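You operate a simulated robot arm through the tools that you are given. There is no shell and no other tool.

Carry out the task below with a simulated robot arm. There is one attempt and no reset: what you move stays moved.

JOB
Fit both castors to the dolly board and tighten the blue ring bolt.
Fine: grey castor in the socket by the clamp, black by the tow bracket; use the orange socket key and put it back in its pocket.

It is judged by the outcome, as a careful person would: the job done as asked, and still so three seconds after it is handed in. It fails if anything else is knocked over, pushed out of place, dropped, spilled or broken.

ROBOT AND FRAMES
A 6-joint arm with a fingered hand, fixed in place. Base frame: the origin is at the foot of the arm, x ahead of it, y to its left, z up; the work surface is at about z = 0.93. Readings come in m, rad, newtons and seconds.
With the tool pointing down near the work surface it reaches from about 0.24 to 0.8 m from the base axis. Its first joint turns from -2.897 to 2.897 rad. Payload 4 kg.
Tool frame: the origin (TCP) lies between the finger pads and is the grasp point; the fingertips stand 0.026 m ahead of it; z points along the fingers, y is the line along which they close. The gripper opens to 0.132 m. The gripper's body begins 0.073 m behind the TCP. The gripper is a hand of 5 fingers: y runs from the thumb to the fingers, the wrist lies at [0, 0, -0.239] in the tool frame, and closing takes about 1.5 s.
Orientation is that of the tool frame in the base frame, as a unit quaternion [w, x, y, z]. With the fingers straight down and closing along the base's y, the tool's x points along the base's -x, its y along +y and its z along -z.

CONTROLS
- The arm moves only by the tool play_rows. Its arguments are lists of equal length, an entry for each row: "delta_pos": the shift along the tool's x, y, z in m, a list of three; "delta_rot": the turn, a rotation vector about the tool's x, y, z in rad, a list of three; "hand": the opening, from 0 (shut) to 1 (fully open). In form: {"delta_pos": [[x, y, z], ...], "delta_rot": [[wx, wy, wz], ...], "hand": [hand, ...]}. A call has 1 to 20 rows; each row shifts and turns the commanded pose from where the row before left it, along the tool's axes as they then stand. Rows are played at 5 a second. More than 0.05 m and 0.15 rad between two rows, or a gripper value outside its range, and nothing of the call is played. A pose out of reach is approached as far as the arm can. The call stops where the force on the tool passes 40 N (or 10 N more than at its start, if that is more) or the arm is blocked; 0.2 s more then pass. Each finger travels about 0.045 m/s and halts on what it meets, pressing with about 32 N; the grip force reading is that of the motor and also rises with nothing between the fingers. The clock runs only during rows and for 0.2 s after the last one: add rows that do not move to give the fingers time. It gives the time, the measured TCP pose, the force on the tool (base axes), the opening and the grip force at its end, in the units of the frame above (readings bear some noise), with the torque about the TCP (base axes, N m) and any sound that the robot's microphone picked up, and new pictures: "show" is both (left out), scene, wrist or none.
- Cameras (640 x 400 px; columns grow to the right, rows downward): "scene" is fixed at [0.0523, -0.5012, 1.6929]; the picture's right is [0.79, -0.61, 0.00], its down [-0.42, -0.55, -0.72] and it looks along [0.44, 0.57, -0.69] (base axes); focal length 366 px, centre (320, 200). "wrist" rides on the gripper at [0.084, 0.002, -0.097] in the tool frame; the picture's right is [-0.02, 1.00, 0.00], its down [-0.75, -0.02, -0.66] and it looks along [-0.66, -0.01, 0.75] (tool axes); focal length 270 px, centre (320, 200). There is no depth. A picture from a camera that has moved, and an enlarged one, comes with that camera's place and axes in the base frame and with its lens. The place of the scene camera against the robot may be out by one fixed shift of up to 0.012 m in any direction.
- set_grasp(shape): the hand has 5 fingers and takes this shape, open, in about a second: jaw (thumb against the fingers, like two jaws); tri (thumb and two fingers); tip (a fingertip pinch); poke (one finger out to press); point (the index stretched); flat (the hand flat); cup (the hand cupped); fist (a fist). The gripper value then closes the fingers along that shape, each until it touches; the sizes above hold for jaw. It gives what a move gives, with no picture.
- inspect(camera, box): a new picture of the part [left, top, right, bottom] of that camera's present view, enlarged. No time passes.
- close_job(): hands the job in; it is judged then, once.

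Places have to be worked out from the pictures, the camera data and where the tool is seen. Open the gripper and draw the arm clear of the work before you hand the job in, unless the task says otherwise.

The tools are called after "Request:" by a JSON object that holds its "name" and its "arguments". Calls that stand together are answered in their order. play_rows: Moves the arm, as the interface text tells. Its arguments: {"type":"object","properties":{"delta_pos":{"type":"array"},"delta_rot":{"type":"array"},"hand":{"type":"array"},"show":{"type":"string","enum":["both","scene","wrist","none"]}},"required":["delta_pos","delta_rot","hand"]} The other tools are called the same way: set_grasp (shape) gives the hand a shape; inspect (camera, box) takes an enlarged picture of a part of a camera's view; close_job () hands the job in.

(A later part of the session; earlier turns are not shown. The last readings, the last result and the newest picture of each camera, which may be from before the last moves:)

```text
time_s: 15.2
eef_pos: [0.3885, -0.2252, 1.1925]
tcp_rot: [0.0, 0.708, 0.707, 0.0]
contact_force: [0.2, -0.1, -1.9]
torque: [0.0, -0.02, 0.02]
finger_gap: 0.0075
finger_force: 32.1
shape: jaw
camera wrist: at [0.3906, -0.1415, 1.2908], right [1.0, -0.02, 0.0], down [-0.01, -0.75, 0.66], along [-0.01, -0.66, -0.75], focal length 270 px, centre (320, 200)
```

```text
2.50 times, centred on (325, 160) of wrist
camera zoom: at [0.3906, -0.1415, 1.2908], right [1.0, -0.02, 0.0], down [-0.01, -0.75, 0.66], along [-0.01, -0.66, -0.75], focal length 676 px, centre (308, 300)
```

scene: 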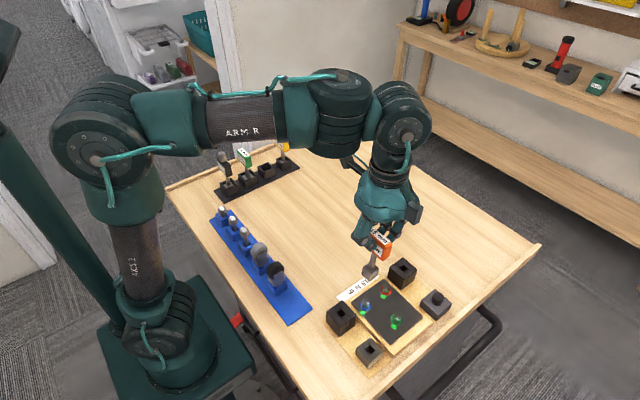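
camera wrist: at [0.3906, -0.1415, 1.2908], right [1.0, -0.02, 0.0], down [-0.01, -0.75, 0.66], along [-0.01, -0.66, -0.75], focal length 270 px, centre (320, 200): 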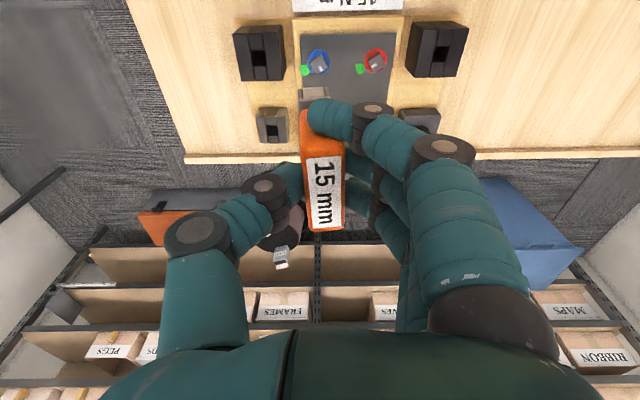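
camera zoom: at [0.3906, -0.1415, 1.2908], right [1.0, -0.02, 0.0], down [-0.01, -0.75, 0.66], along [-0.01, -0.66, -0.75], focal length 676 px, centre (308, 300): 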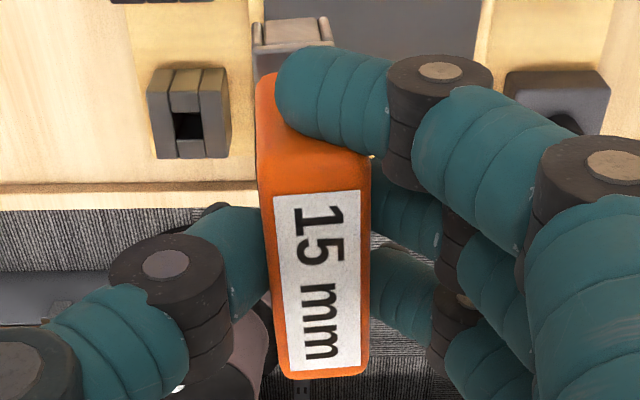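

The key leans about 3° toward −x and −y at its bottom. I tilt the hand to stand it upright, then yaw +30° about the vertical to match the head.

Request:
{"name": "play_rows", "arguments": {"delta_pos": [[0, 0, 0], [0, 0, 0], [0, 0, 0], [0, 0, 0], [0, 0, 0], [0, 0, 0], [0, 0, 0]], "delta_rot": [[-0.045, 0.05, 0], [0.0065, 0.0059, -0.1309], [0.0065, 0.0059, -0.1309], [0.0065, 0.0059, -0.1309], [0.0065, 0.0059, -0.1309], [0, 0, 0], [0, 0, 0]], "hand": [0, 0, 0, 0, 0, 0, 0]}}

Request:
{"name": "inspect", "arguments": {"camera": "scene", "box": [345, 225, 405, 315]}}

Request:
{"name": "inspect", "arguments": {"camera": "wrist", "box": [270, 40, 370, 140]}}

Request:
{"name": "inspect", "arguments": {"camera": "wrist", "box": [265, 80, 385, 240]}}

```text
time_s: 16.8
eef_pos: [0.3899, -0.2269, 1.1939]
tcp_rot: [-0.011, 0.499, 0.866, 0.032]
contact_force: [0.5, 0.1, -2.0]
torque: [0.0, -0.01, 0.01]
finger_gap: 0.0078
finger_force: 31.8
shape: jaw
camera wrist: at [0.3473, -0.1583, 1.2949], right [0.87, 0.48, 0.04], down [0.36, -0.7, 0.62], along [0.33, -0.53, -0.78], focal length 270 px, centre (320, 200)
```

scene: 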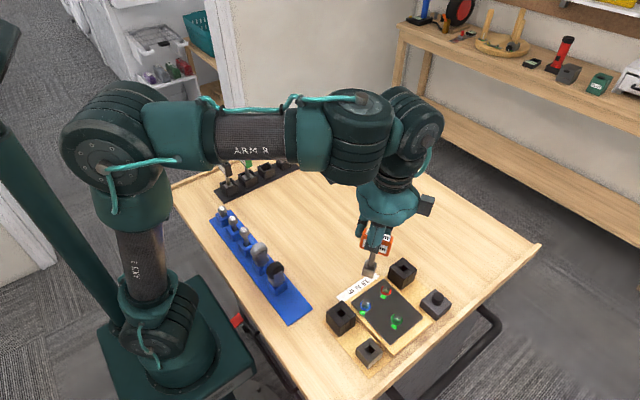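
wrist: 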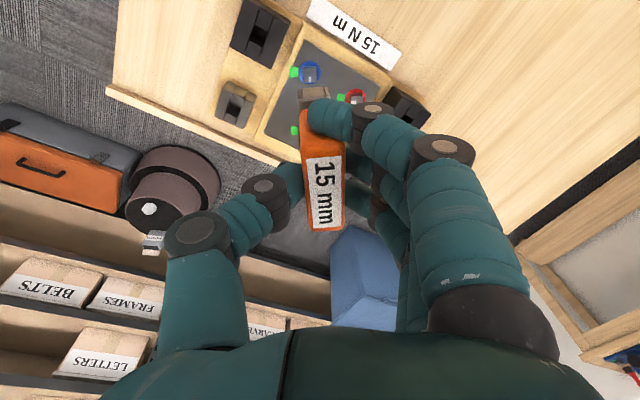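

```text
4.44 times, centred on (375, 270) of scene
camera zoom: at [0.0523, -0.5012, 1.6929], right [0.79, -0.61, 0.0], down [-0.42, -0.55, -0.72], along [0.44, 0.57, -0.69], focal length 1629 px, centre (76, -111)
```

zoom: 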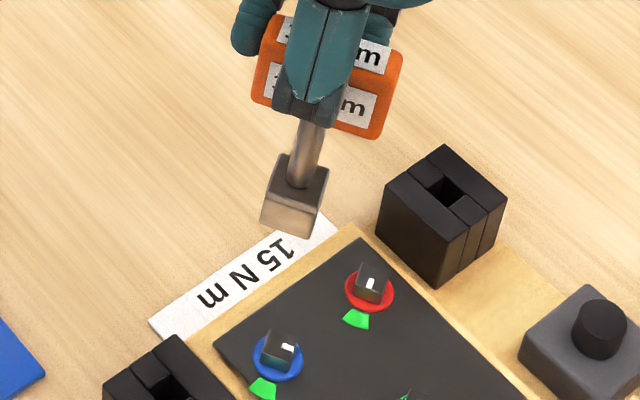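

```text
4.00 times, centred on (320, 90) of wrist
camera zoom: at [0.3473, -0.1583, 1.2949], right [0.87, 0.48, 0.04], down [0.36, -0.7, 0.62], along [0.33, -0.53, -0.78], focal length 1081 px, centre (320, 640)
```

zoom: 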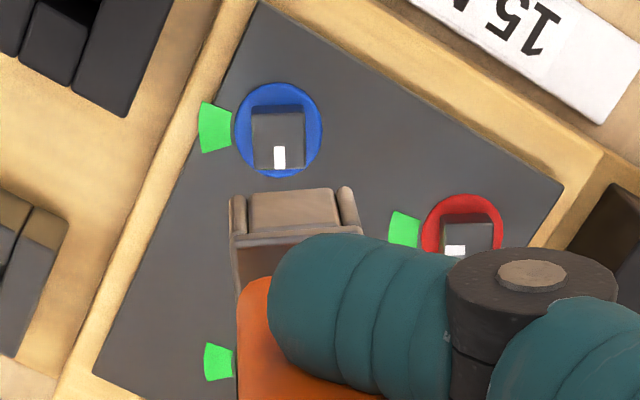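

```text
2.50 times, centred on (325, 160) of wrist
camera zoom: at [0.3473, -0.1583, 1.2949], right [0.87, 0.48, 0.04], down [0.36, -0.7, 0.62], along [0.33, -0.53, -0.78], focal length 676 px, centre (308, 300)
```

zoom: 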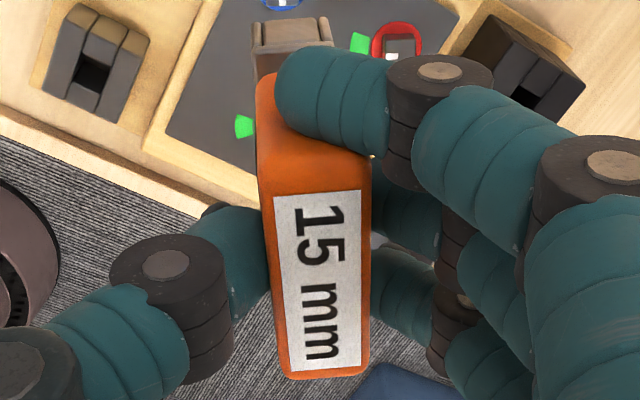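

I need a better tilt measurement, so I zoom tightly onto the shaft in the scene view and onto the socket in the wrist view.

Request:
{"name": "inspect", "arguments": {"camera": "scene", "box": [358, 248, 390, 280]}}

Request:
{"name": "inspect", "arguments": {"camera": "wrist", "box": [295, 55, 345, 105]}}

Request:
{"name": "inspect", "arguments": {"camera": "scene", "box": [384, 254, 420, 290]}}

```text
12.50 times, centred on (374, 264) of scene
camera zoom: at [0.0523, -0.5012, 1.6929], right [0.79, -0.61, 0.0], down [-0.42, -0.55, -0.72], along [0.44, 0.57, -0.69], focal length 4581 px, centre (-355, -600)
```

zoom: 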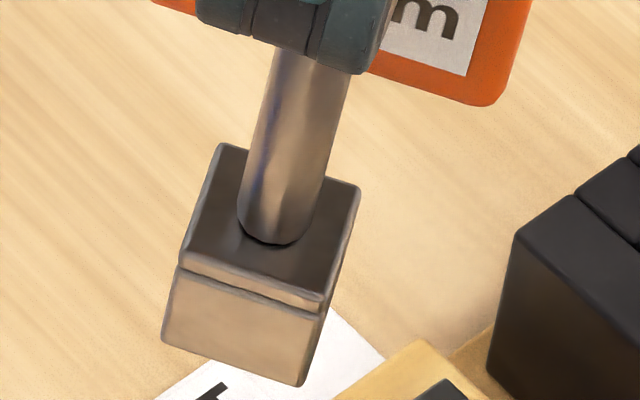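

```text
8.00 times, centred on (320, 80) of wrist
camera zoom: at [0.3473, -0.1583, 1.2949], right [0.87, 0.48, 0.04], down [0.36, -0.7, 0.62], along [0.33, -0.53, -0.78], focal length 2162 px, centre (320, 1160)
```

zoom: 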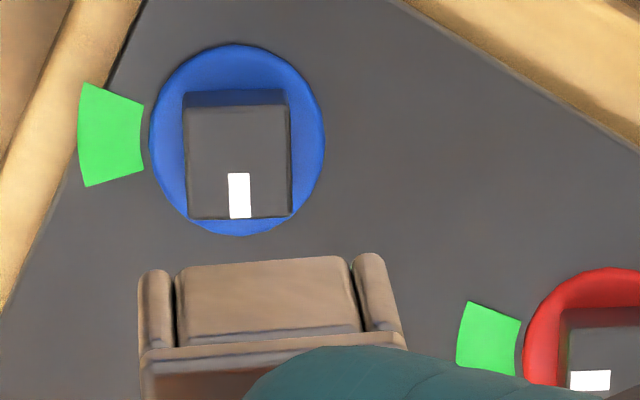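

```text
11.11 times, centred on (402, 272) of scene
camera zoom: at [0.0523, -0.5012, 1.6929], right [0.79, -0.61, 0.0], down [-0.42, -0.55, -0.72], along [0.44, 0.57, -0.69], focal length 4072 px, centre (-591, -600)
```

zoom: 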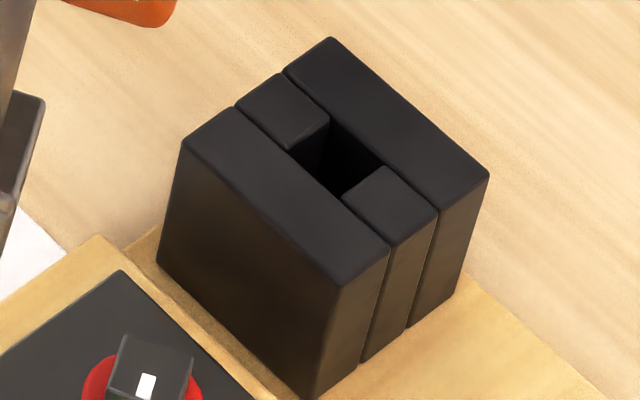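

Zoomed edges show the key axis is really tilted toward the thumb side by ~0.06 rad relative to the hand, with almost none in the other axis. I apply the proper correction.

Request:
{"name": "play_rows", "arguments": {"delta_pos": [[0, 0, 0], [0, 0, 0]], "delta_rot": [[-0.0147, -0.0605, 0], [0, 0, 0]], "hand": [0, 0]}}

Request:
{"name": "inspect", "arguments": {"camera": "scene", "box": [358, 248, 390, 280]}}

Request:
{"name": "inspect", "arguments": {"camera": "wrist", "box": [295, 55, 345, 105]}}

```text
time_s: 17.4
eef_pos: [0.3897, -0.2253, 1.1933]
tcp_rot: [0.019, 0.5, 0.866, 0.024]
contact_force: [-1.2, 0.1, -1.9]
torque: [-0.02, -0.01, -0.01]
finger_gap: 0.0078
finger_force: 31.4
shape: jaw
camera wrist: at [0.3435, -0.1536, 1.2895], right [0.87, 0.48, 0.06], down [0.33, -0.67, 0.66], along [0.36, -0.56, -0.75], focal length 270 px, centre (320, 200)
```

scene: 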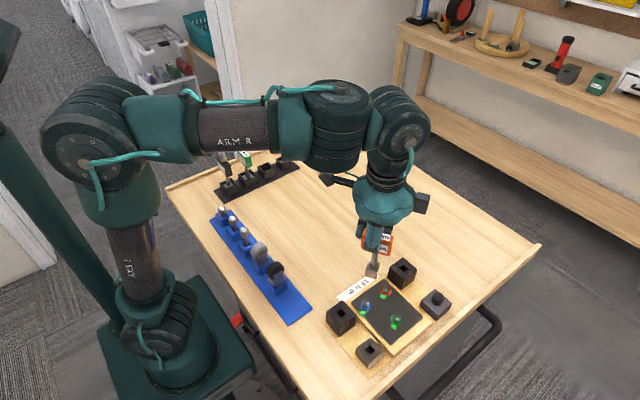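
wrist: 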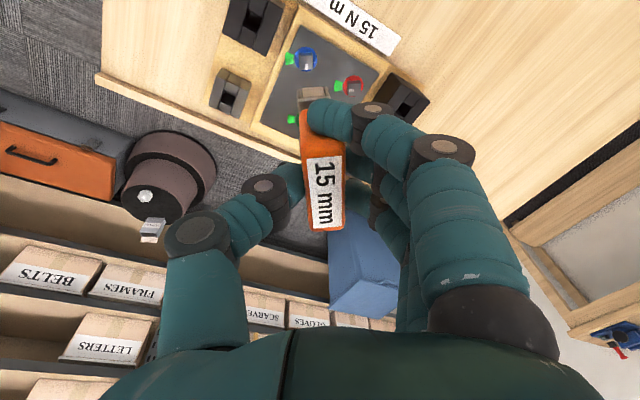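

```text
12.50 times, centred on (374, 264) of scene
camera zoom: at [0.0523, -0.5012, 1.6929], right [0.79, -0.61, 0.0], down [-0.42, -0.55, -0.72], along [0.44, 0.57, -0.69], focal length 4581 px, centre (-355, -600)
```

zoom: 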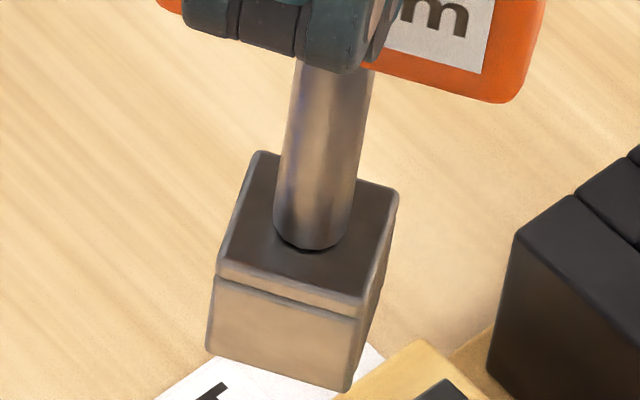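

```text
8.00 times, centred on (320, 80) of wrist
camera zoom: at [0.3435, -0.1536, 1.2895], right [0.87, 0.48, 0.06], down [0.33, -0.67, 0.66], along [0.36, -0.56, -0.75], focal length 2162 px, centre (320, 1160)
```

zoom: 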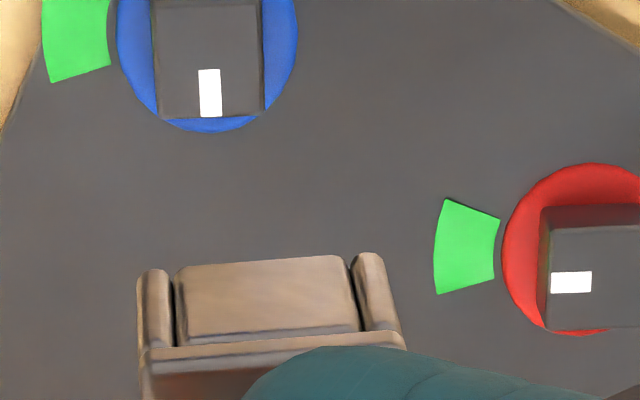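

The shaft is now vertical in the scene view. I lower the key 80 mm toward the bolt, shifting 3 mm in −x, and compare the socket with the head up close.

Request:
{"name": "play_rows", "arguments": {"delta_pos": [[0.00055, -0.0019, 0.02], [0.00055, -0.0019, 0.02], [0.00055, -0.0019, 0.02], [0.00055, -0.0019, 0.02], [0, 0, 0]], "delta_rot": [[0, 0, 0], [0, 0, 0], [0, 0, 0], [0, 0, 0], [0, 0, 0]], "hand": [0, 0, 0, 0, 0]}}

Request:
{"name": "inspect", "arguments": {"camera": "scene", "box": [345, 265, 395, 325]}}

Request:
{"name": "inspect", "arguments": {"camera": "wrist", "box": [280, 60, 350, 130]}}

```text
time_s: 18.6
eef_pos: [0.3871, -0.2258, 1.1119]
tcp_rot: [0.019, 0.499, 0.866, 0.023]
contact_force: [0.2, -0.2, -2.3]
torque: [-0.03, -0.03, 0.0]
finger_gap: 0.0076
finger_force: 32.0
shape: jaw
camera wrist: at [0.3395, -0.1534, 1.2091], right [0.87, 0.48, 0.06], down [0.33, -0.67, 0.66], along [0.36, -0.56, -0.75], focal length 270 px, centre (320, 200)
```

scene: 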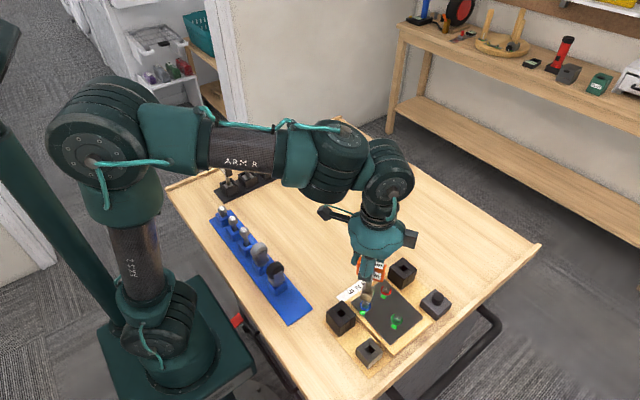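
wrist: 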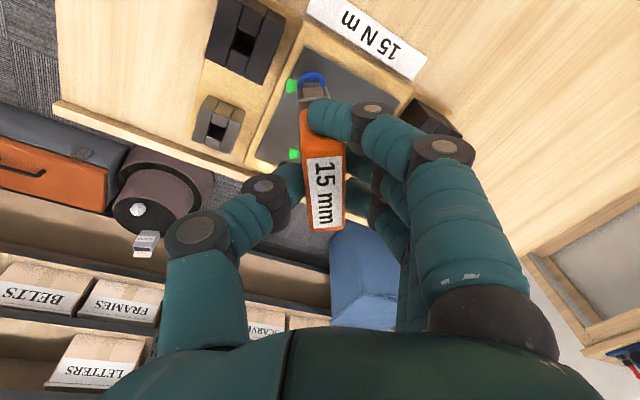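

```text
6.67 times, centred on (370, 295) of scene
camera zoom: at [0.0523, -0.5012, 1.6929], right [0.79, -0.61, 0.0], down [-0.42, -0.55, -0.72], along [0.44, 0.57, -0.69], focal length 2443 px, centre (-13, -433)
```

zoom: 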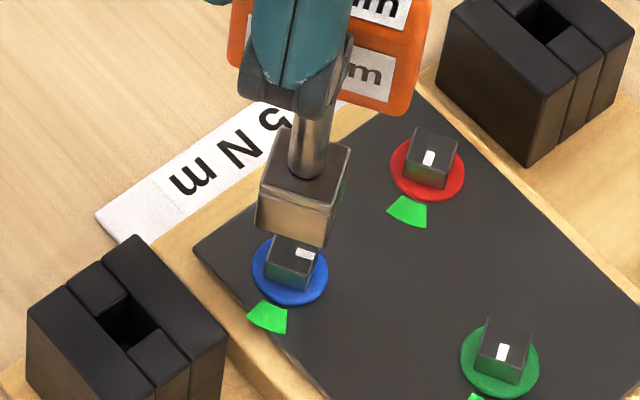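

```text
5.71 times, centred on (315, 95) of wrist
camera zoom: at [0.3395, -0.1534, 1.2091], right [0.87, 0.48, 0.06], down [0.33, -0.67, 0.66], along [0.36, -0.56, -0.75], focal length 1544 px, centre (349, 800)
```

zoom: 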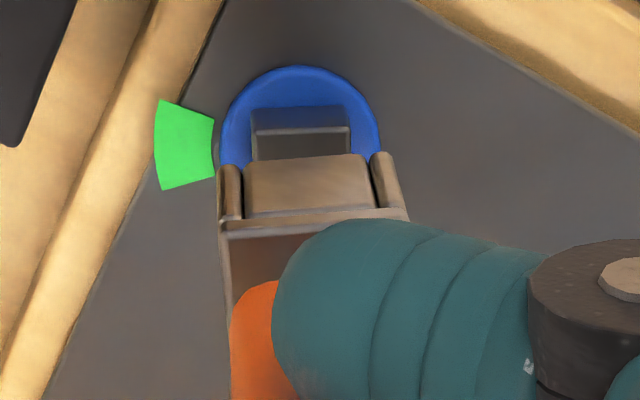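

Both cameras agree: the key bottom is at z≈1.00 and the socket is centred over the bolt within about a millimetre. I go down another 20 mm and check again.

Request:
{"name": "play_rows", "arguments": {"delta_pos": [[0.0001, -0.0006, 0.01], [0.0001, -0.0006, 0.01], [0, 0, 0]], "delta_rot": [[0, 0, 0], [0, 0, 0], [0, 0, 0]], "hand": [0, 0, 0]}}

Request:
{"name": "inspect", "arguments": {"camera": "scene", "box": [350, 280, 385, 322]}}

Request:
{"name": "inspect", "arguments": {"camera": "wrist", "box": [285, 65, 345, 115]}}

```text
time_s: 19.4
eef_pos: [0.3871, -0.2265, 1.0936]
tcp_rot: [0.019, 0.5, 0.866, 0.022]
contact_force: [0.3, -0.1, -2.4]
torque: [0.0, 0.0, -0.03]
finger_gap: 0.0077
finger_force: 31.8
shape: jaw
camera wrist: at [0.3397, -0.1538, 1.1897], right [0.87, 0.48, 0.06], down [0.32, -0.67, 0.66], along [0.36, -0.56, -0.75], focal length 270 px, centre (320, 200)
```

scene: 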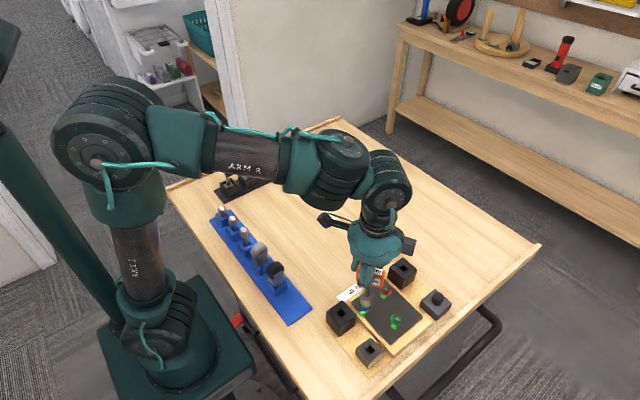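
wrist: 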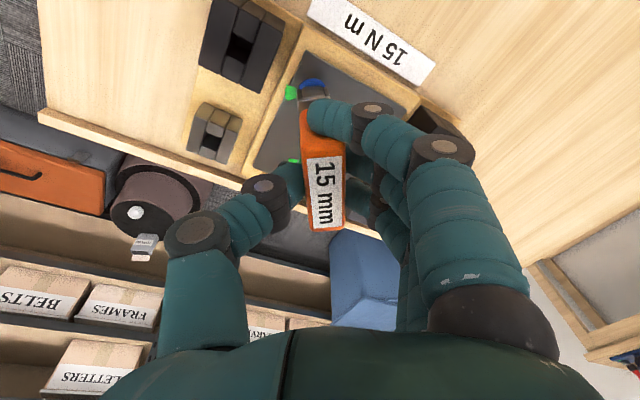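

```text
9.52 times, centred on (368, 301) of scene
camera zoom: at [0.0523, -0.5012, 1.6929], right [0.79, -0.61, 0.0], down [-0.42, -0.55, -0.72], along [0.44, 0.57, -0.69], focal length 3490 px, centre (-132, -762)
```

zoom: 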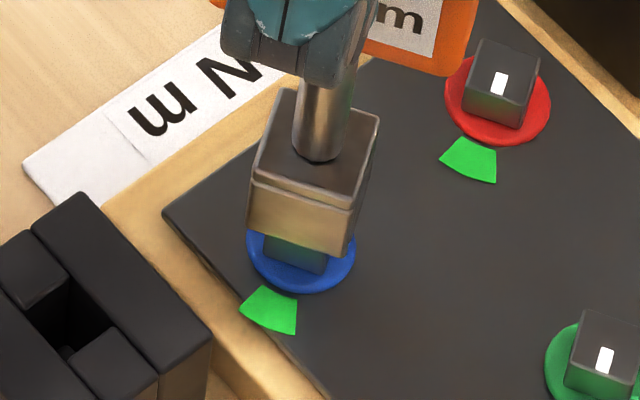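

```text
8.00 times, centred on (315, 90) of wrist
camera zoom: at [0.3397, -0.1538, 1.1897], right [0.87, 0.48, 0.06], down [0.32, -0.67, 0.66], along [0.36, -0.56, -0.75], focal length 2162 px, centre (360, 1080)
```

zoom: 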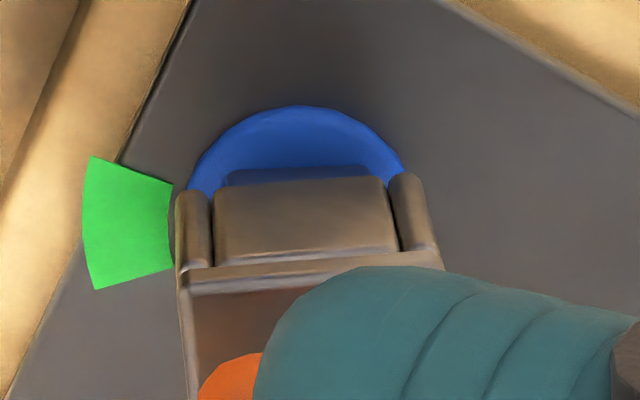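

Alignment looks within ~1 mm in both views with the socket ~7 mm above the head. I lower slowly in 3 mm steps and watch the force.

Request:
{"name": "play_rows", "arguments": {"delta_pos": [[0, -0.0002, 0.003], [0, -0.0002, 0.003], [0, -0.0002, 0.003], [0, -0.0002, 0.003], [0, 0, 0]], "delta_rot": [[0, 0, 0], [0, 0, 0], [0, 0, 0], [0, 0, 0], [0, 0, 0]], "hand": [0, 0, 0, 0, 0]}}

Request:
{"name": "inspect", "arguments": {"camera": "scene", "box": [350, 280, 385, 322]}}

Request:
{"name": "inspect", "arguments": {"camera": "wrist", "box": [285, 65, 345, 115]}}

```text
time_s: 20.6
eef_pos: [0.3863, -0.2253, 1.0805]
tcp_rot: [0.02, 0.499, 0.866, 0.024]
contact_force: [-0.6, 0.7, -2.3]
torque: [0.0, -0.01, 0.0]
finger_gap: 0.0077
finger_force: 31.6
shape: jaw
camera wrist: at [0.3397, -0.154, 1.1772], right [0.87, 0.48, 0.06], down [0.32, -0.67, 0.66], along [0.36, -0.56, -0.75], focal length 270 px, centre (320, 200)
```

scene: 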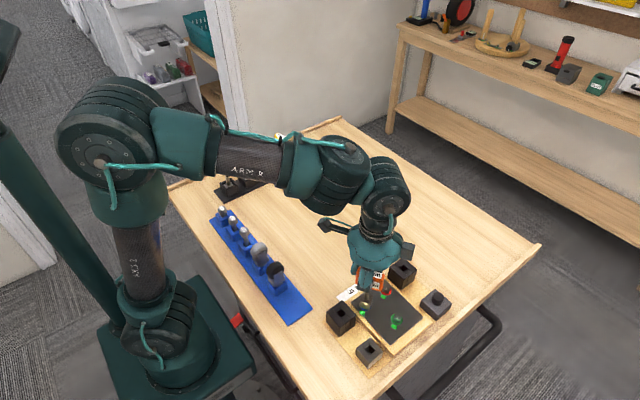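
wrist: 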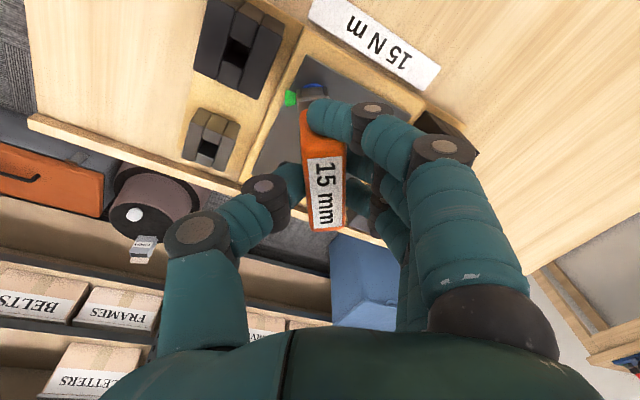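

```text
9.52 times, centred on (368, 301) of scene
camera zoom: at [0.0523, -0.5012, 1.6929], right [0.79, -0.61, 0.0], down [-0.42, -0.55, -0.72], along [0.44, 0.57, -0.69], focal length 3490 px, centre (-132, -762)
```

zoom: 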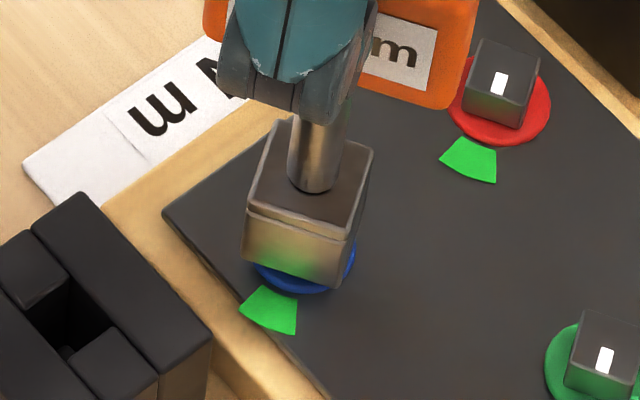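

```text
8.00 times, centred on (315, 90) of wrist
camera zoom: at [0.3397, -0.154, 1.1772], right [0.87, 0.48, 0.06], down [0.32, -0.67, 0.66], along [0.36, -0.56, -0.75], focal length 2162 px, centre (360, 1080)
```

zoom: 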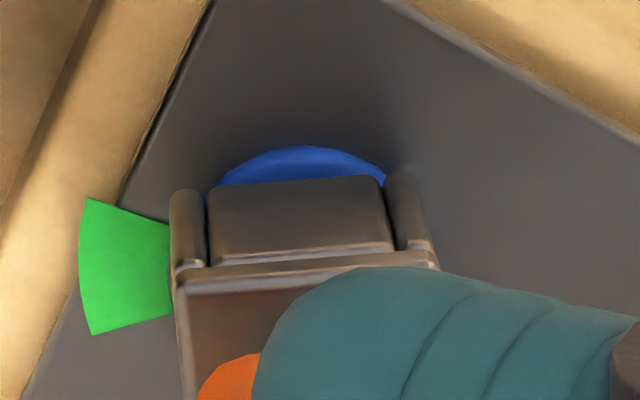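

No contact force and the socket has passed below the head top, so it seems to be on the head. I continue down in 2 mm steps until it seats.

Request:
{"name": "play_rows", "arguments": {"delta_pos": [[0, -0.0001, 0.002], [0, -0.0001, 0.002], [0, -0.0001, 0.002], [0, 0, 0]], "delta_rot": [[0, 0, 0], [0, 0, 0], [0, 0, 0], [0, 0, 0]], "hand": [0, 0, 0, 0]}}

Request:
{"name": "inspect", "arguments": {"camera": "scene", "box": [350, 280, 385, 322]}}

Request:
{"name": "inspect", "arguments": {"camera": "wrist", "box": [285, 65, 345, 115]}}

```text
time_s: 21.6
eef_pos: [0.3869, -0.2266, 1.0753]
tcp_rot: [0.02, 0.5, 0.865, 0.023]
contact_force: [-0.2, -0.5, -2.6]
torque: [0.01, -0.02, 0.04]
finger_gap: 0.0078
finger_force: 32.2
shape: jaw
camera wrist: at [0.3402, -0.1544, 1.1715], right [0.87, 0.48, 0.06], down [0.33, -0.67, 0.66], along [0.36, -0.56, -0.75], focal length 270 px, centre (320, 200)
```

scene: 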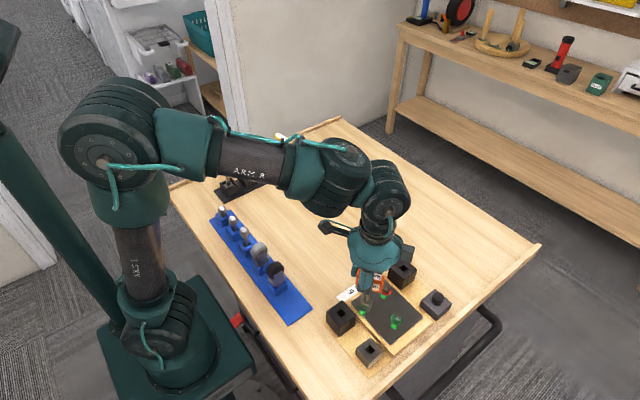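
wrist: 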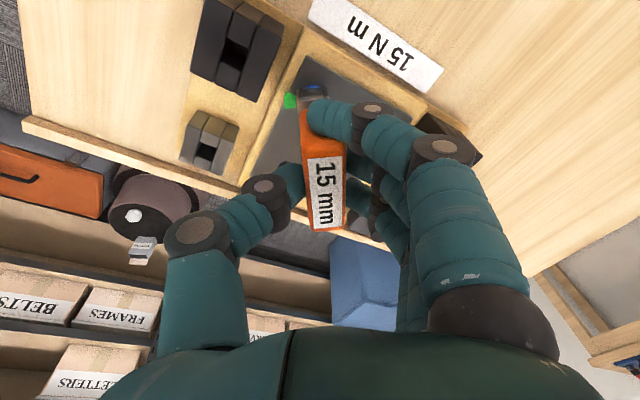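

```text
9.52 times, centred on (368, 301) of scene
camera zoom: at [0.0523, -0.5012, 1.6929], right [0.79, -0.61, 0.0], down [-0.42, -0.55, -0.72], along [0.44, 0.57, -0.69], focal length 3490 px, centre (-132, -762)
```

zoom: 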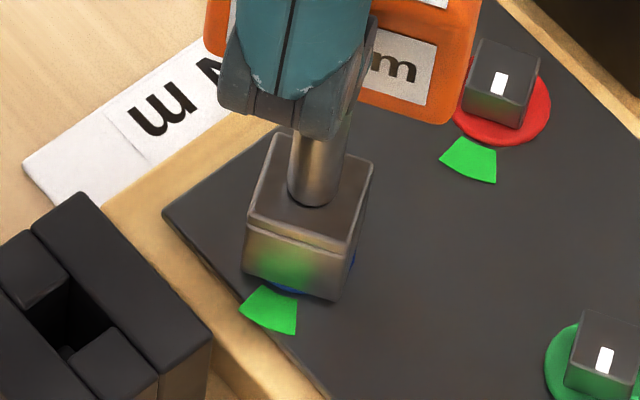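

```text
8.00 times, centred on (315, 90) of wrist
camera zoom: at [0.3402, -0.1544, 1.1715], right [0.87, 0.48, 0.06], down [0.33, -0.67, 0.66], along [0.36, -0.56, -0.75], focal length 2162 px, centre (360, 1080)
```

zoom: 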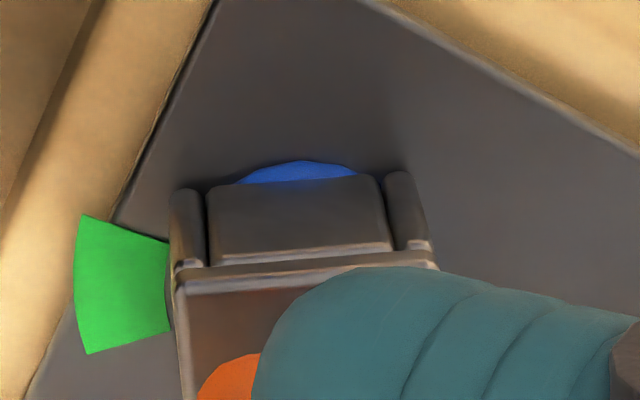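

Still free; I lower a final few millimetres to seat it on the ring.

Request:
{"name": "play_rows", "arguments": {"delta_pos": [[0, -0.0001, 0.0015], [0, -0.0001, 0.0015], [0, -0.0001, 0.0015], [0, 0, 0]], "delta_rot": [[0, 0, 0], [0, 0, 0], [0, 0, 0], [0, 0, 0]], "hand": [0, 0, 0, 0], "show": "wrist"}}

Request:
{"name": "inspect", "arguments": {"camera": "scene", "box": [350, 280, 385, 322]}}

Request:
{"name": "inspect", "arguments": {"camera": "wrist", "box": [285, 65, 345, 115]}}

```text
time_s: 22.6
eef_pos: [0.3866, -0.2258, 1.0712]
tcp_rot: [0.021, 0.5, 0.866, 0.023]
contact_force: [-2.2, 0.8, 10.3]
torque: [0.11, -0.05, 0.02]
finger_gap: 0.0079
finger_force: 31.3
shape: jaw
camera wrist: at [0.34, -0.1546, 1.1673], right [0.87, 0.48, 0.06], down [0.32, -0.67, 0.66], along [0.36, -0.56, -0.74], focal length 270 px, centre (320, 200)
```

wrist: 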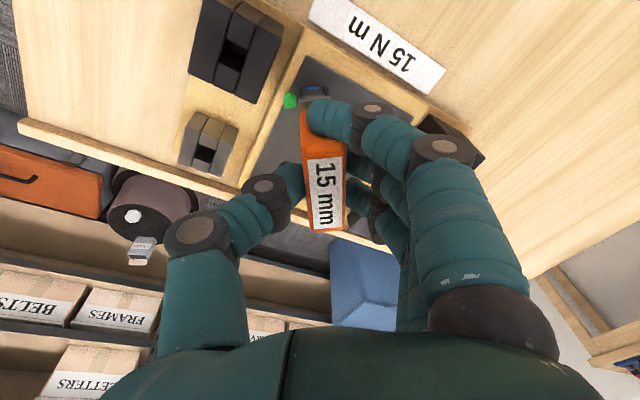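

```text
9.52 times, centred on (368, 301) of scene
camera zoom: at [0.0523, -0.5012, 1.6929], right [0.79, -0.61, 0.0], down [-0.42, -0.55, -0.72], along [0.44, 0.57, -0.69], focal length 3490 px, centre (-132, -762)
```

zoom: 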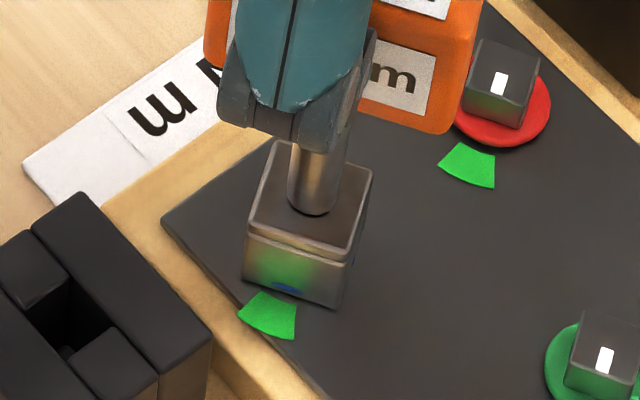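

```text
8.00 times, centred on (315, 90) of wrist
camera zoom: at [0.34, -0.1546, 1.1673], right [0.87, 0.48, 0.06], down [0.32, -0.67, 0.66], along [0.36, -0.56, -0.74], focal length 2162 px, centre (360, 1080)
```

zoom: 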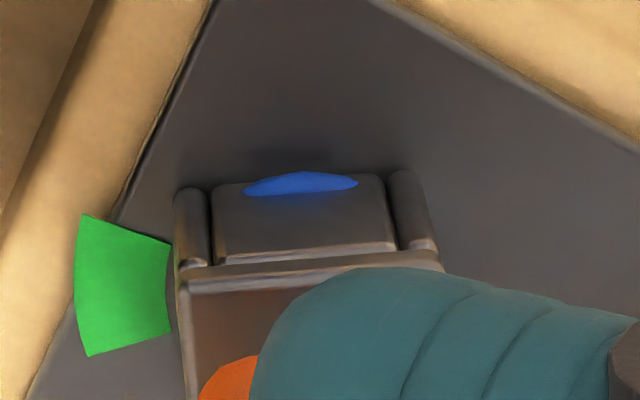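

It is seated (10 N upward reaction). I ease up 1 mm, then start turning clockwise about the key axis, checking torque on the way.

Request:
{"name": "play_rows", "arguments": {"delta_pos": [[0, 0, -0.001], [0.00025, 0, 0], [0.00025, 0, 0], [0.00025, 0, 0], [0, 0, 0]], "delta_rot": [[0, 0, 0], [0.0011, -0.0073, 0.1208], [0.0011, -0.0073, 0.1208], [0.0011, -0.0073, 0.1208], [0, 0, 0]], "hand": [0, 0, 0, 0, 0]}}

Request:
{"name": "inspect", "arguments": {"camera": "scene", "box": [350, 280, 385, 322]}}

Request:
{"name": "inspect", "arguments": {"camera": "wrist", "box": [270, 65, 350, 130]}}

```text
time_s: 23.8
eef_pos: [0.3865, -0.2254, 1.0722]
tcp_rot: [0.024, 0.648, 0.761, 0.02]
contact_force: [0.2, -0.2, 2.5]
torque: [0.01, 0.02, 0.05]
finger_gap: 0.0079
finger_force: 32.0
shape: jaw
camera wrist: at [0.3686, -0.1417, 1.1679], right [0.99, 0.14, 0.06], down [0.06, -0.75, 0.66], along [0.14, -0.65, -0.75], focal length 270 px, centre (320, 200)
```

scene: 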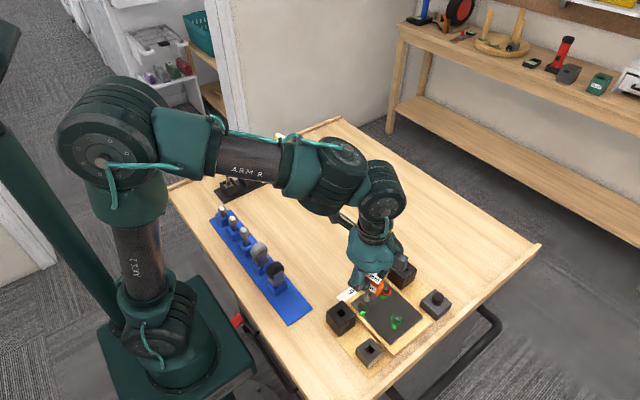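
wrist: 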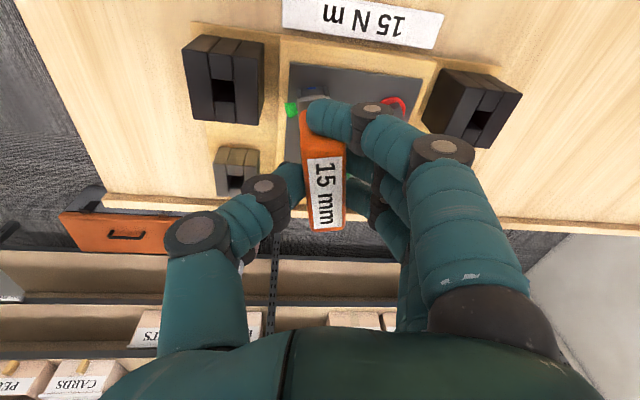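

```text
9.52 times, centred on (368, 301) of scene
camera zoom: at [0.0523, -0.5012, 1.6929], right [0.79, -0.61, 0.0], down [-0.42, -0.55, -0.72], along [0.44, 0.57, -0.69], focal length 3490 px, centre (-132, -762)
```

zoom: 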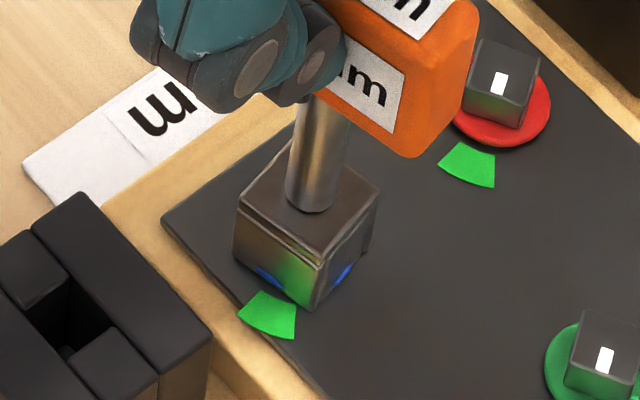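

```text
6.15 times, centred on (310, 98) of wrist
camera zoom: at [0.3686, -0.1417, 1.1679], right [0.99, 0.14, 0.06], down [0.06, -0.75, 0.66], along [0.14, -0.65, -0.75], focal length 1663 px, centre (382, 831)
```

zoom: 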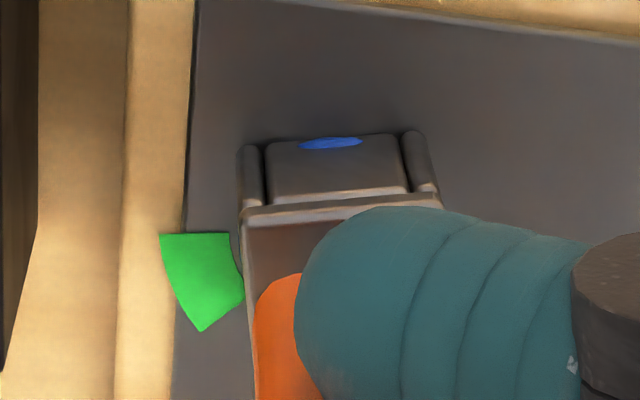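

The key turns smoothly with the hand. I continue turning clockwise.

Request:
{"name": "play_rows", "arguments": {"delta_pos": [[0.00025, 0, 0], [0.00025, 0, 0], [0.00025, 0, 0], [0.00025, 0, 0], [0.00025, 0, 0], [0, 0, 0]], "delta_rot": [[0.0011, -0.0073, 0.1208], [0.0011, -0.0073, 0.1208], [0.0011, -0.0073, 0.1208], [0.0011, -0.0073, 0.1208], [0.0011, -0.0073, 0.1208], [0, 0, 0]], "hand": [0, 0, 0, 0, 0, 0]}}

Request:
{"name": "inspect", "arguments": {"camera": "scene", "box": [350, 280, 385, 322]}}

Request:
{"name": "inspect", "arguments": {"camera": "wrist", "box": [270, 65, 350, 130]}}

```text
time_s: 25.2
eef_pos: [0.3868, -0.2247, 1.0719]
tcp_rot: [0.029, 0.845, 0.533, 0.012]
contact_force: [-0.3, 0.5, -1.3]
torque: [0.02, 0.0, 0.02]
finger_gap: 0.0076
finger_force: 32.2
shape: jaw
camera wrist: at [0.4194, -0.1463, 1.1683], right [0.89, -0.45, 0.06], down [-0.37, -0.65, 0.66], along [-0.26, -0.61, -0.75], focal length 270 px, centre (320, 200)
```

scene: 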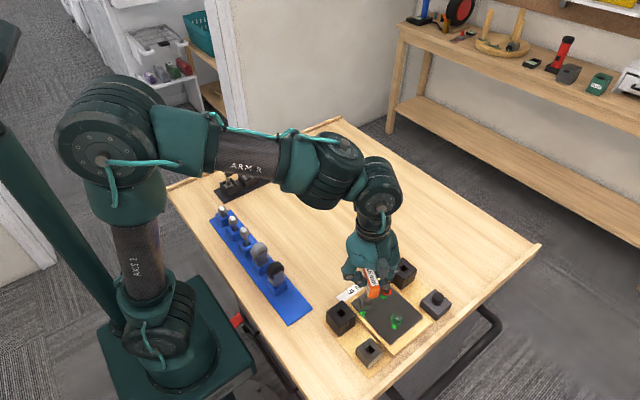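
wrist: 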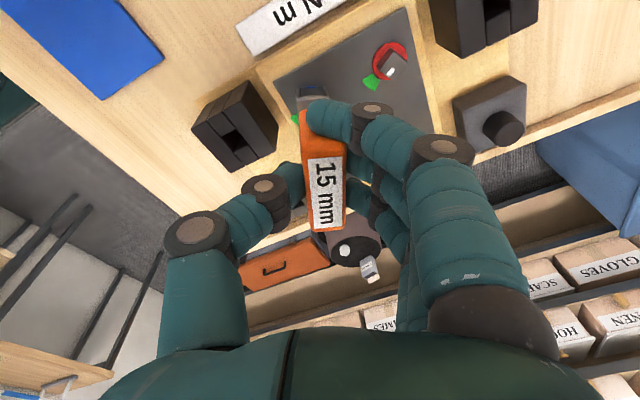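

```text
9.52 times, centred on (368, 301) of scene
camera zoom: at [0.0523, -0.5012, 1.6929], right [0.79, -0.61, 0.0], down [-0.42, -0.55, -0.72], along [0.44, 0.57, -0.69], focal length 3490 px, centre (-132, -762)
```

zoom: 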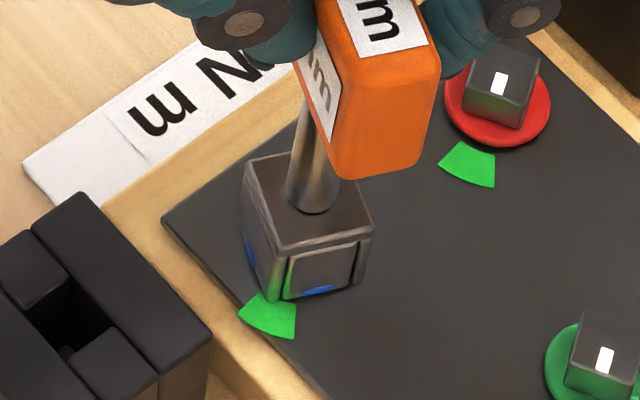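

```text
6.15 times, centred on (310, 98) of wrist
camera zoom: at [0.4194, -0.1463, 1.1683], right [0.89, -0.45, 0.06], down [-0.37, -0.65, 0.66], along [-0.26, -0.61, -0.75], focal length 1663 px, centre (382, 831)
```

zoom: 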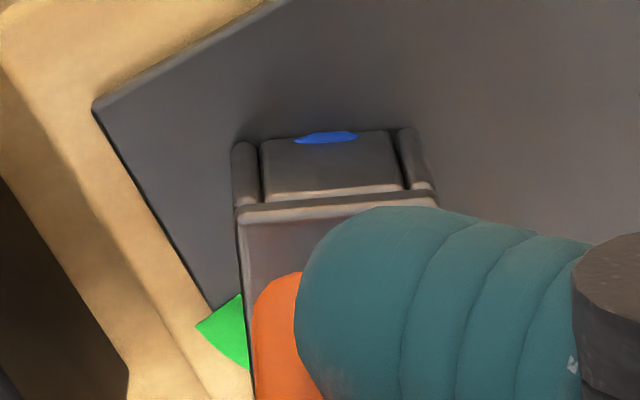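

About 55° done, no unusual torque. I turn the remaining ~38°, slightly more to take up the socket play.

Request:
{"name": "play_rows", "arguments": {"delta_pos": [[0.00025, 0, 0], [0.00025, 0, 0], [0.00025, 0, 0], [0.00025, 0, 0], [0.00025, 0, 0], [0.0001, 0, 0], [0, 0, 0]], "delta_rot": [[0.0011, -0.0073, 0.1208], [0.0011, -0.0073, 0.1208], [0.0011, -0.0073, 0.1208], [0.0011, -0.0073, 0.1208], [0.0011, -0.0073, 0.1208], [0.0006, -0.0043, 0.07], [0, 0, 0]], "hand": [0, 0, 0, 0, 0, 0, 0]}}

Request:
{"name": "inspect", "arguments": {"camera": "scene", "box": [350, 280, 385, 322]}}

Request:
{"name": "inspect", "arguments": {"camera": "wrist", "box": [270, 65, 350, 130]}}

```text
time_s: 26.8
eef_pos: [0.387, -0.2239, 1.0718]
tcp_rot: [0.032, 0.975, 0.222, 0.002]
contact_force: [-2.5, 0.3, 2.2]
torque: [-0.05, 0.06, 0.16]
finger_gap: 0.008
finger_force: 32.3
shape: jaw
camera wrist: at [0.462, -0.1831, 1.168], right [0.42, -0.91, 0.06], down [-0.7, -0.27, 0.66], along [-0.58, -0.32, -0.75], focal length 270 px, centre (320, 200)
```

scene: 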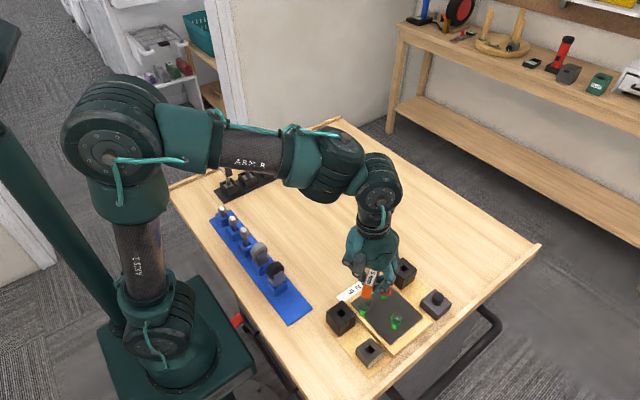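
wrist: 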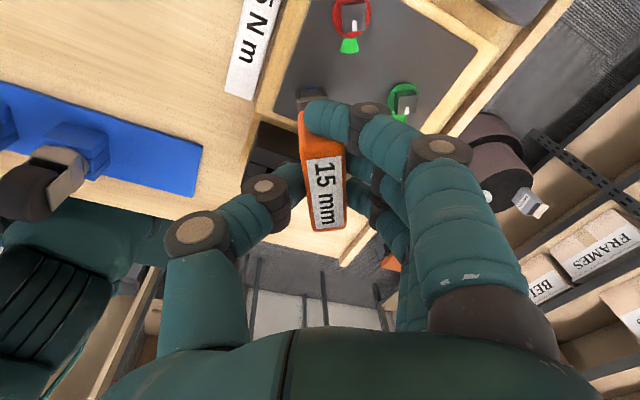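

```text
9.52 times, centred on (368, 301) of scene
camera zoom: at [0.0523, -0.5012, 1.6929], right [0.79, -0.61, 0.0], down [-0.42, -0.55, -0.72], along [0.44, 0.57, -0.69], focal length 3490 px, centre (-132, -762)
```

zoom: 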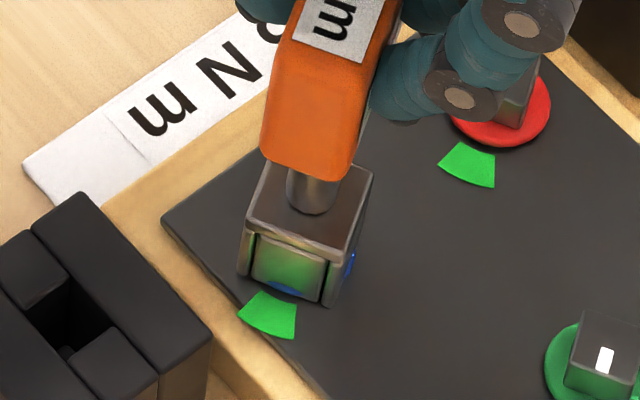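

```text
6.15 times, centred on (310, 98) of wrist
camera zoom: at [0.462, -0.1831, 1.168], right [0.42, -0.91, 0.06], down [-0.7, -0.27, 0.66], along [-0.58, -0.32, -0.75], focal length 1663 px, centre (382, 831)
```

zoom: 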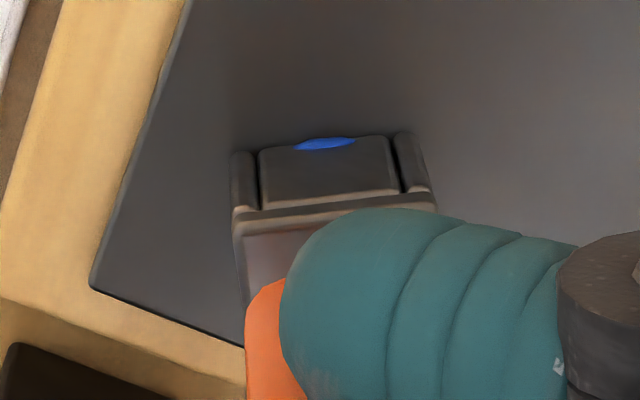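

Total turn is ~94° and resistance began to appear. I lift the key straight up 50 mm to check the mark against the green zone.

Request:
{"name": "play_rows", "arguments": {"delta_pos": [[-0.0001, 0.0006, -0.01], [-0.0001, 0.0006, -0.01], [-0.0001, 0.0006, -0.01], [-0.0001, 0.0006, -0.01], [-0.0001, 0.0006, -0.01], [0, 0, 0]], "delta_rot": [[0, 0, 0], [0, 0, 0], [0, 0, 0], [0, 0, 0], [0, 0, 0], [0, 0, 0]], "hand": [0, 0, 0, 0, 0, 0]}}

Request:
{"name": "inspect", "arguments": {"camera": "scene", "box": [345, 265, 395, 325]}}

Request:
{"name": "inspect", "arguments": {"camera": "wrist", "box": [260, 45, 350, 125]}}

```text
time_s: 28.2
eef_pos: [0.3875, -0.2228, 1.1215]
tcp_rot: [0.032, 0.974, 0.223, 0.003]
contact_force: [0.3, 0.1, -2.2]
torque: [0.03, 0.03, 0.0]
finger_gap: 0.0076
finger_force: 32.0
shape: jaw
camera wrist: at [0.4623, -0.1829, 1.2183], right [0.42, -0.91, 0.06], down [-0.7, -0.27, 0.66], along [-0.58, -0.32, -0.75], focal length 270 px, centre (320, 200)
```

scene: 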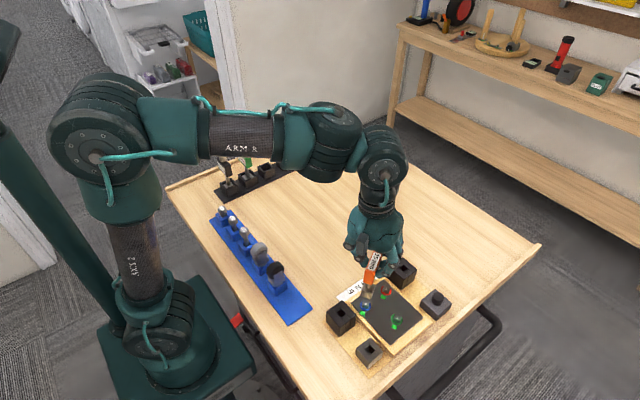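
wrist: 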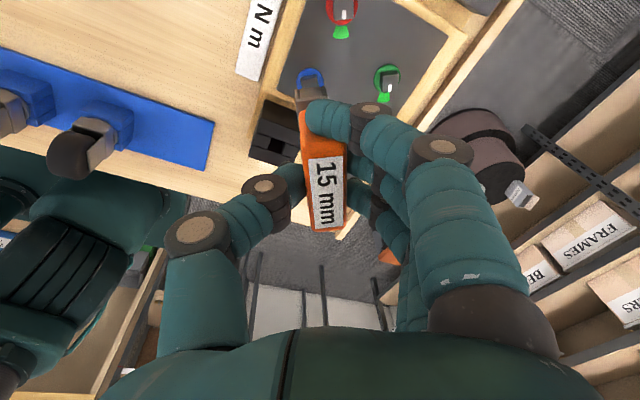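

```text
6.67 times, centred on (370, 295) of scene
camera zoom: at [0.0523, -0.5012, 1.6929], right [0.79, -0.61, 0.0], down [-0.42, -0.55, -0.72], along [0.44, 0.57, -0.69], focal length 2443 px, centre (-13, -433)
```

zoom: 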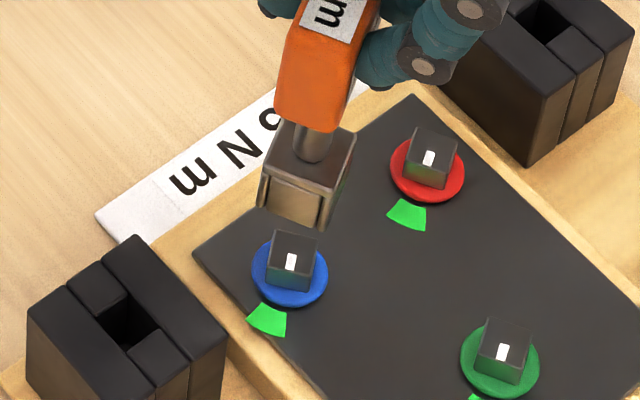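

```text
5.00 times, centred on (305, 85) of wrist
camera zoom: at [0.4623, -0.1829, 1.2183], right [0.42, -0.91, 0.06], down [-0.7, -0.27, 0.66], along [-0.58, -0.32, -0.75], focal length 1351 px, centre (395, 775)
```

zoom: 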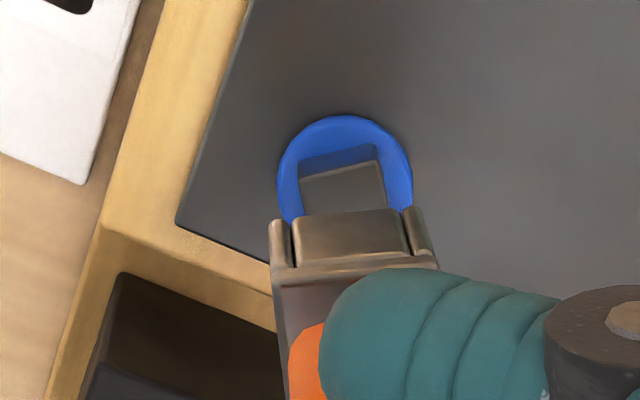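

The bolt turned. I zoom in on the blue bolt, comparing it with red and green, to judge the mark.

Request:
{"name": "inspect", "arguments": {"camera": "scene", "box": [355, 295, 380, 318]}}

Request:
{"name": "inspect", "arguments": {"camera": "scene", "box": [375, 278, 400, 301]}}

Request:
{"name": "inspect", "arguments": {"camera": "wrist", "box": [320, 0, 410, 110]}}

```text
16.00 times, centred on (368, 306) of scene
camera zoom: at [0.0523, -0.5012, 1.6929], right [0.79, -0.61, 0.0], down [-0.42, -0.55, -0.72], along [0.44, 0.57, -0.69], focal length 5864 px, centre (-440, -1504)
```

zoom: 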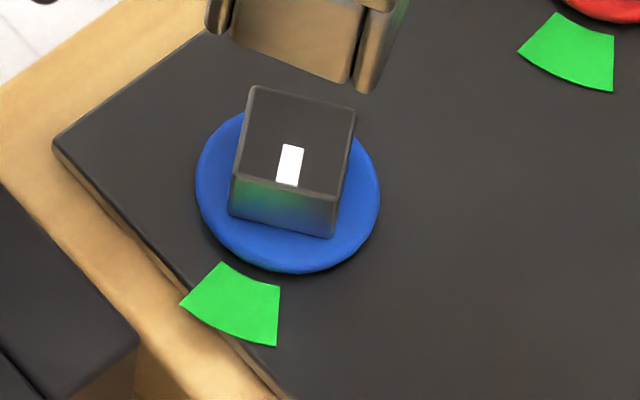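

```text
16.00 times, centred on (388, 290) of scene
camera zoom: at [0.0523, -0.5012, 1.6929], right [0.79, -0.61, 0.0], down [-0.42, -0.55, -0.72], along [0.44, 0.57, -0.69], focal length 5864 px, centre (-760, -1232)
```

zoom: 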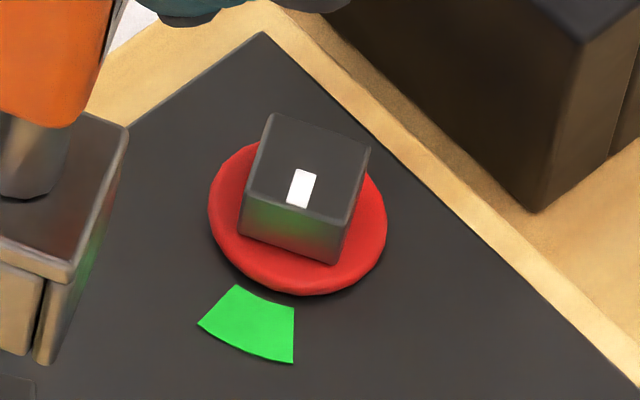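

```text
3.64 times, centred on (365, 55) of wrist
camera zoom: at [0.4623, -0.1829, 1.2183], right [0.42, -0.91, 0.06], down [-0.7, -0.27, 0.66], along [-0.58, -0.32, -0.75], focal length 983 px, centre (156, 727)
```

zoom: 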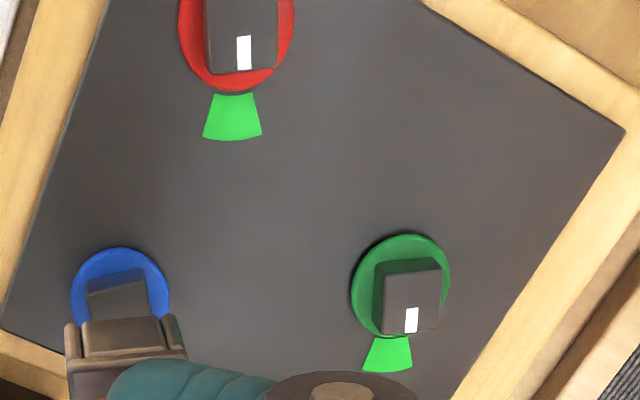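

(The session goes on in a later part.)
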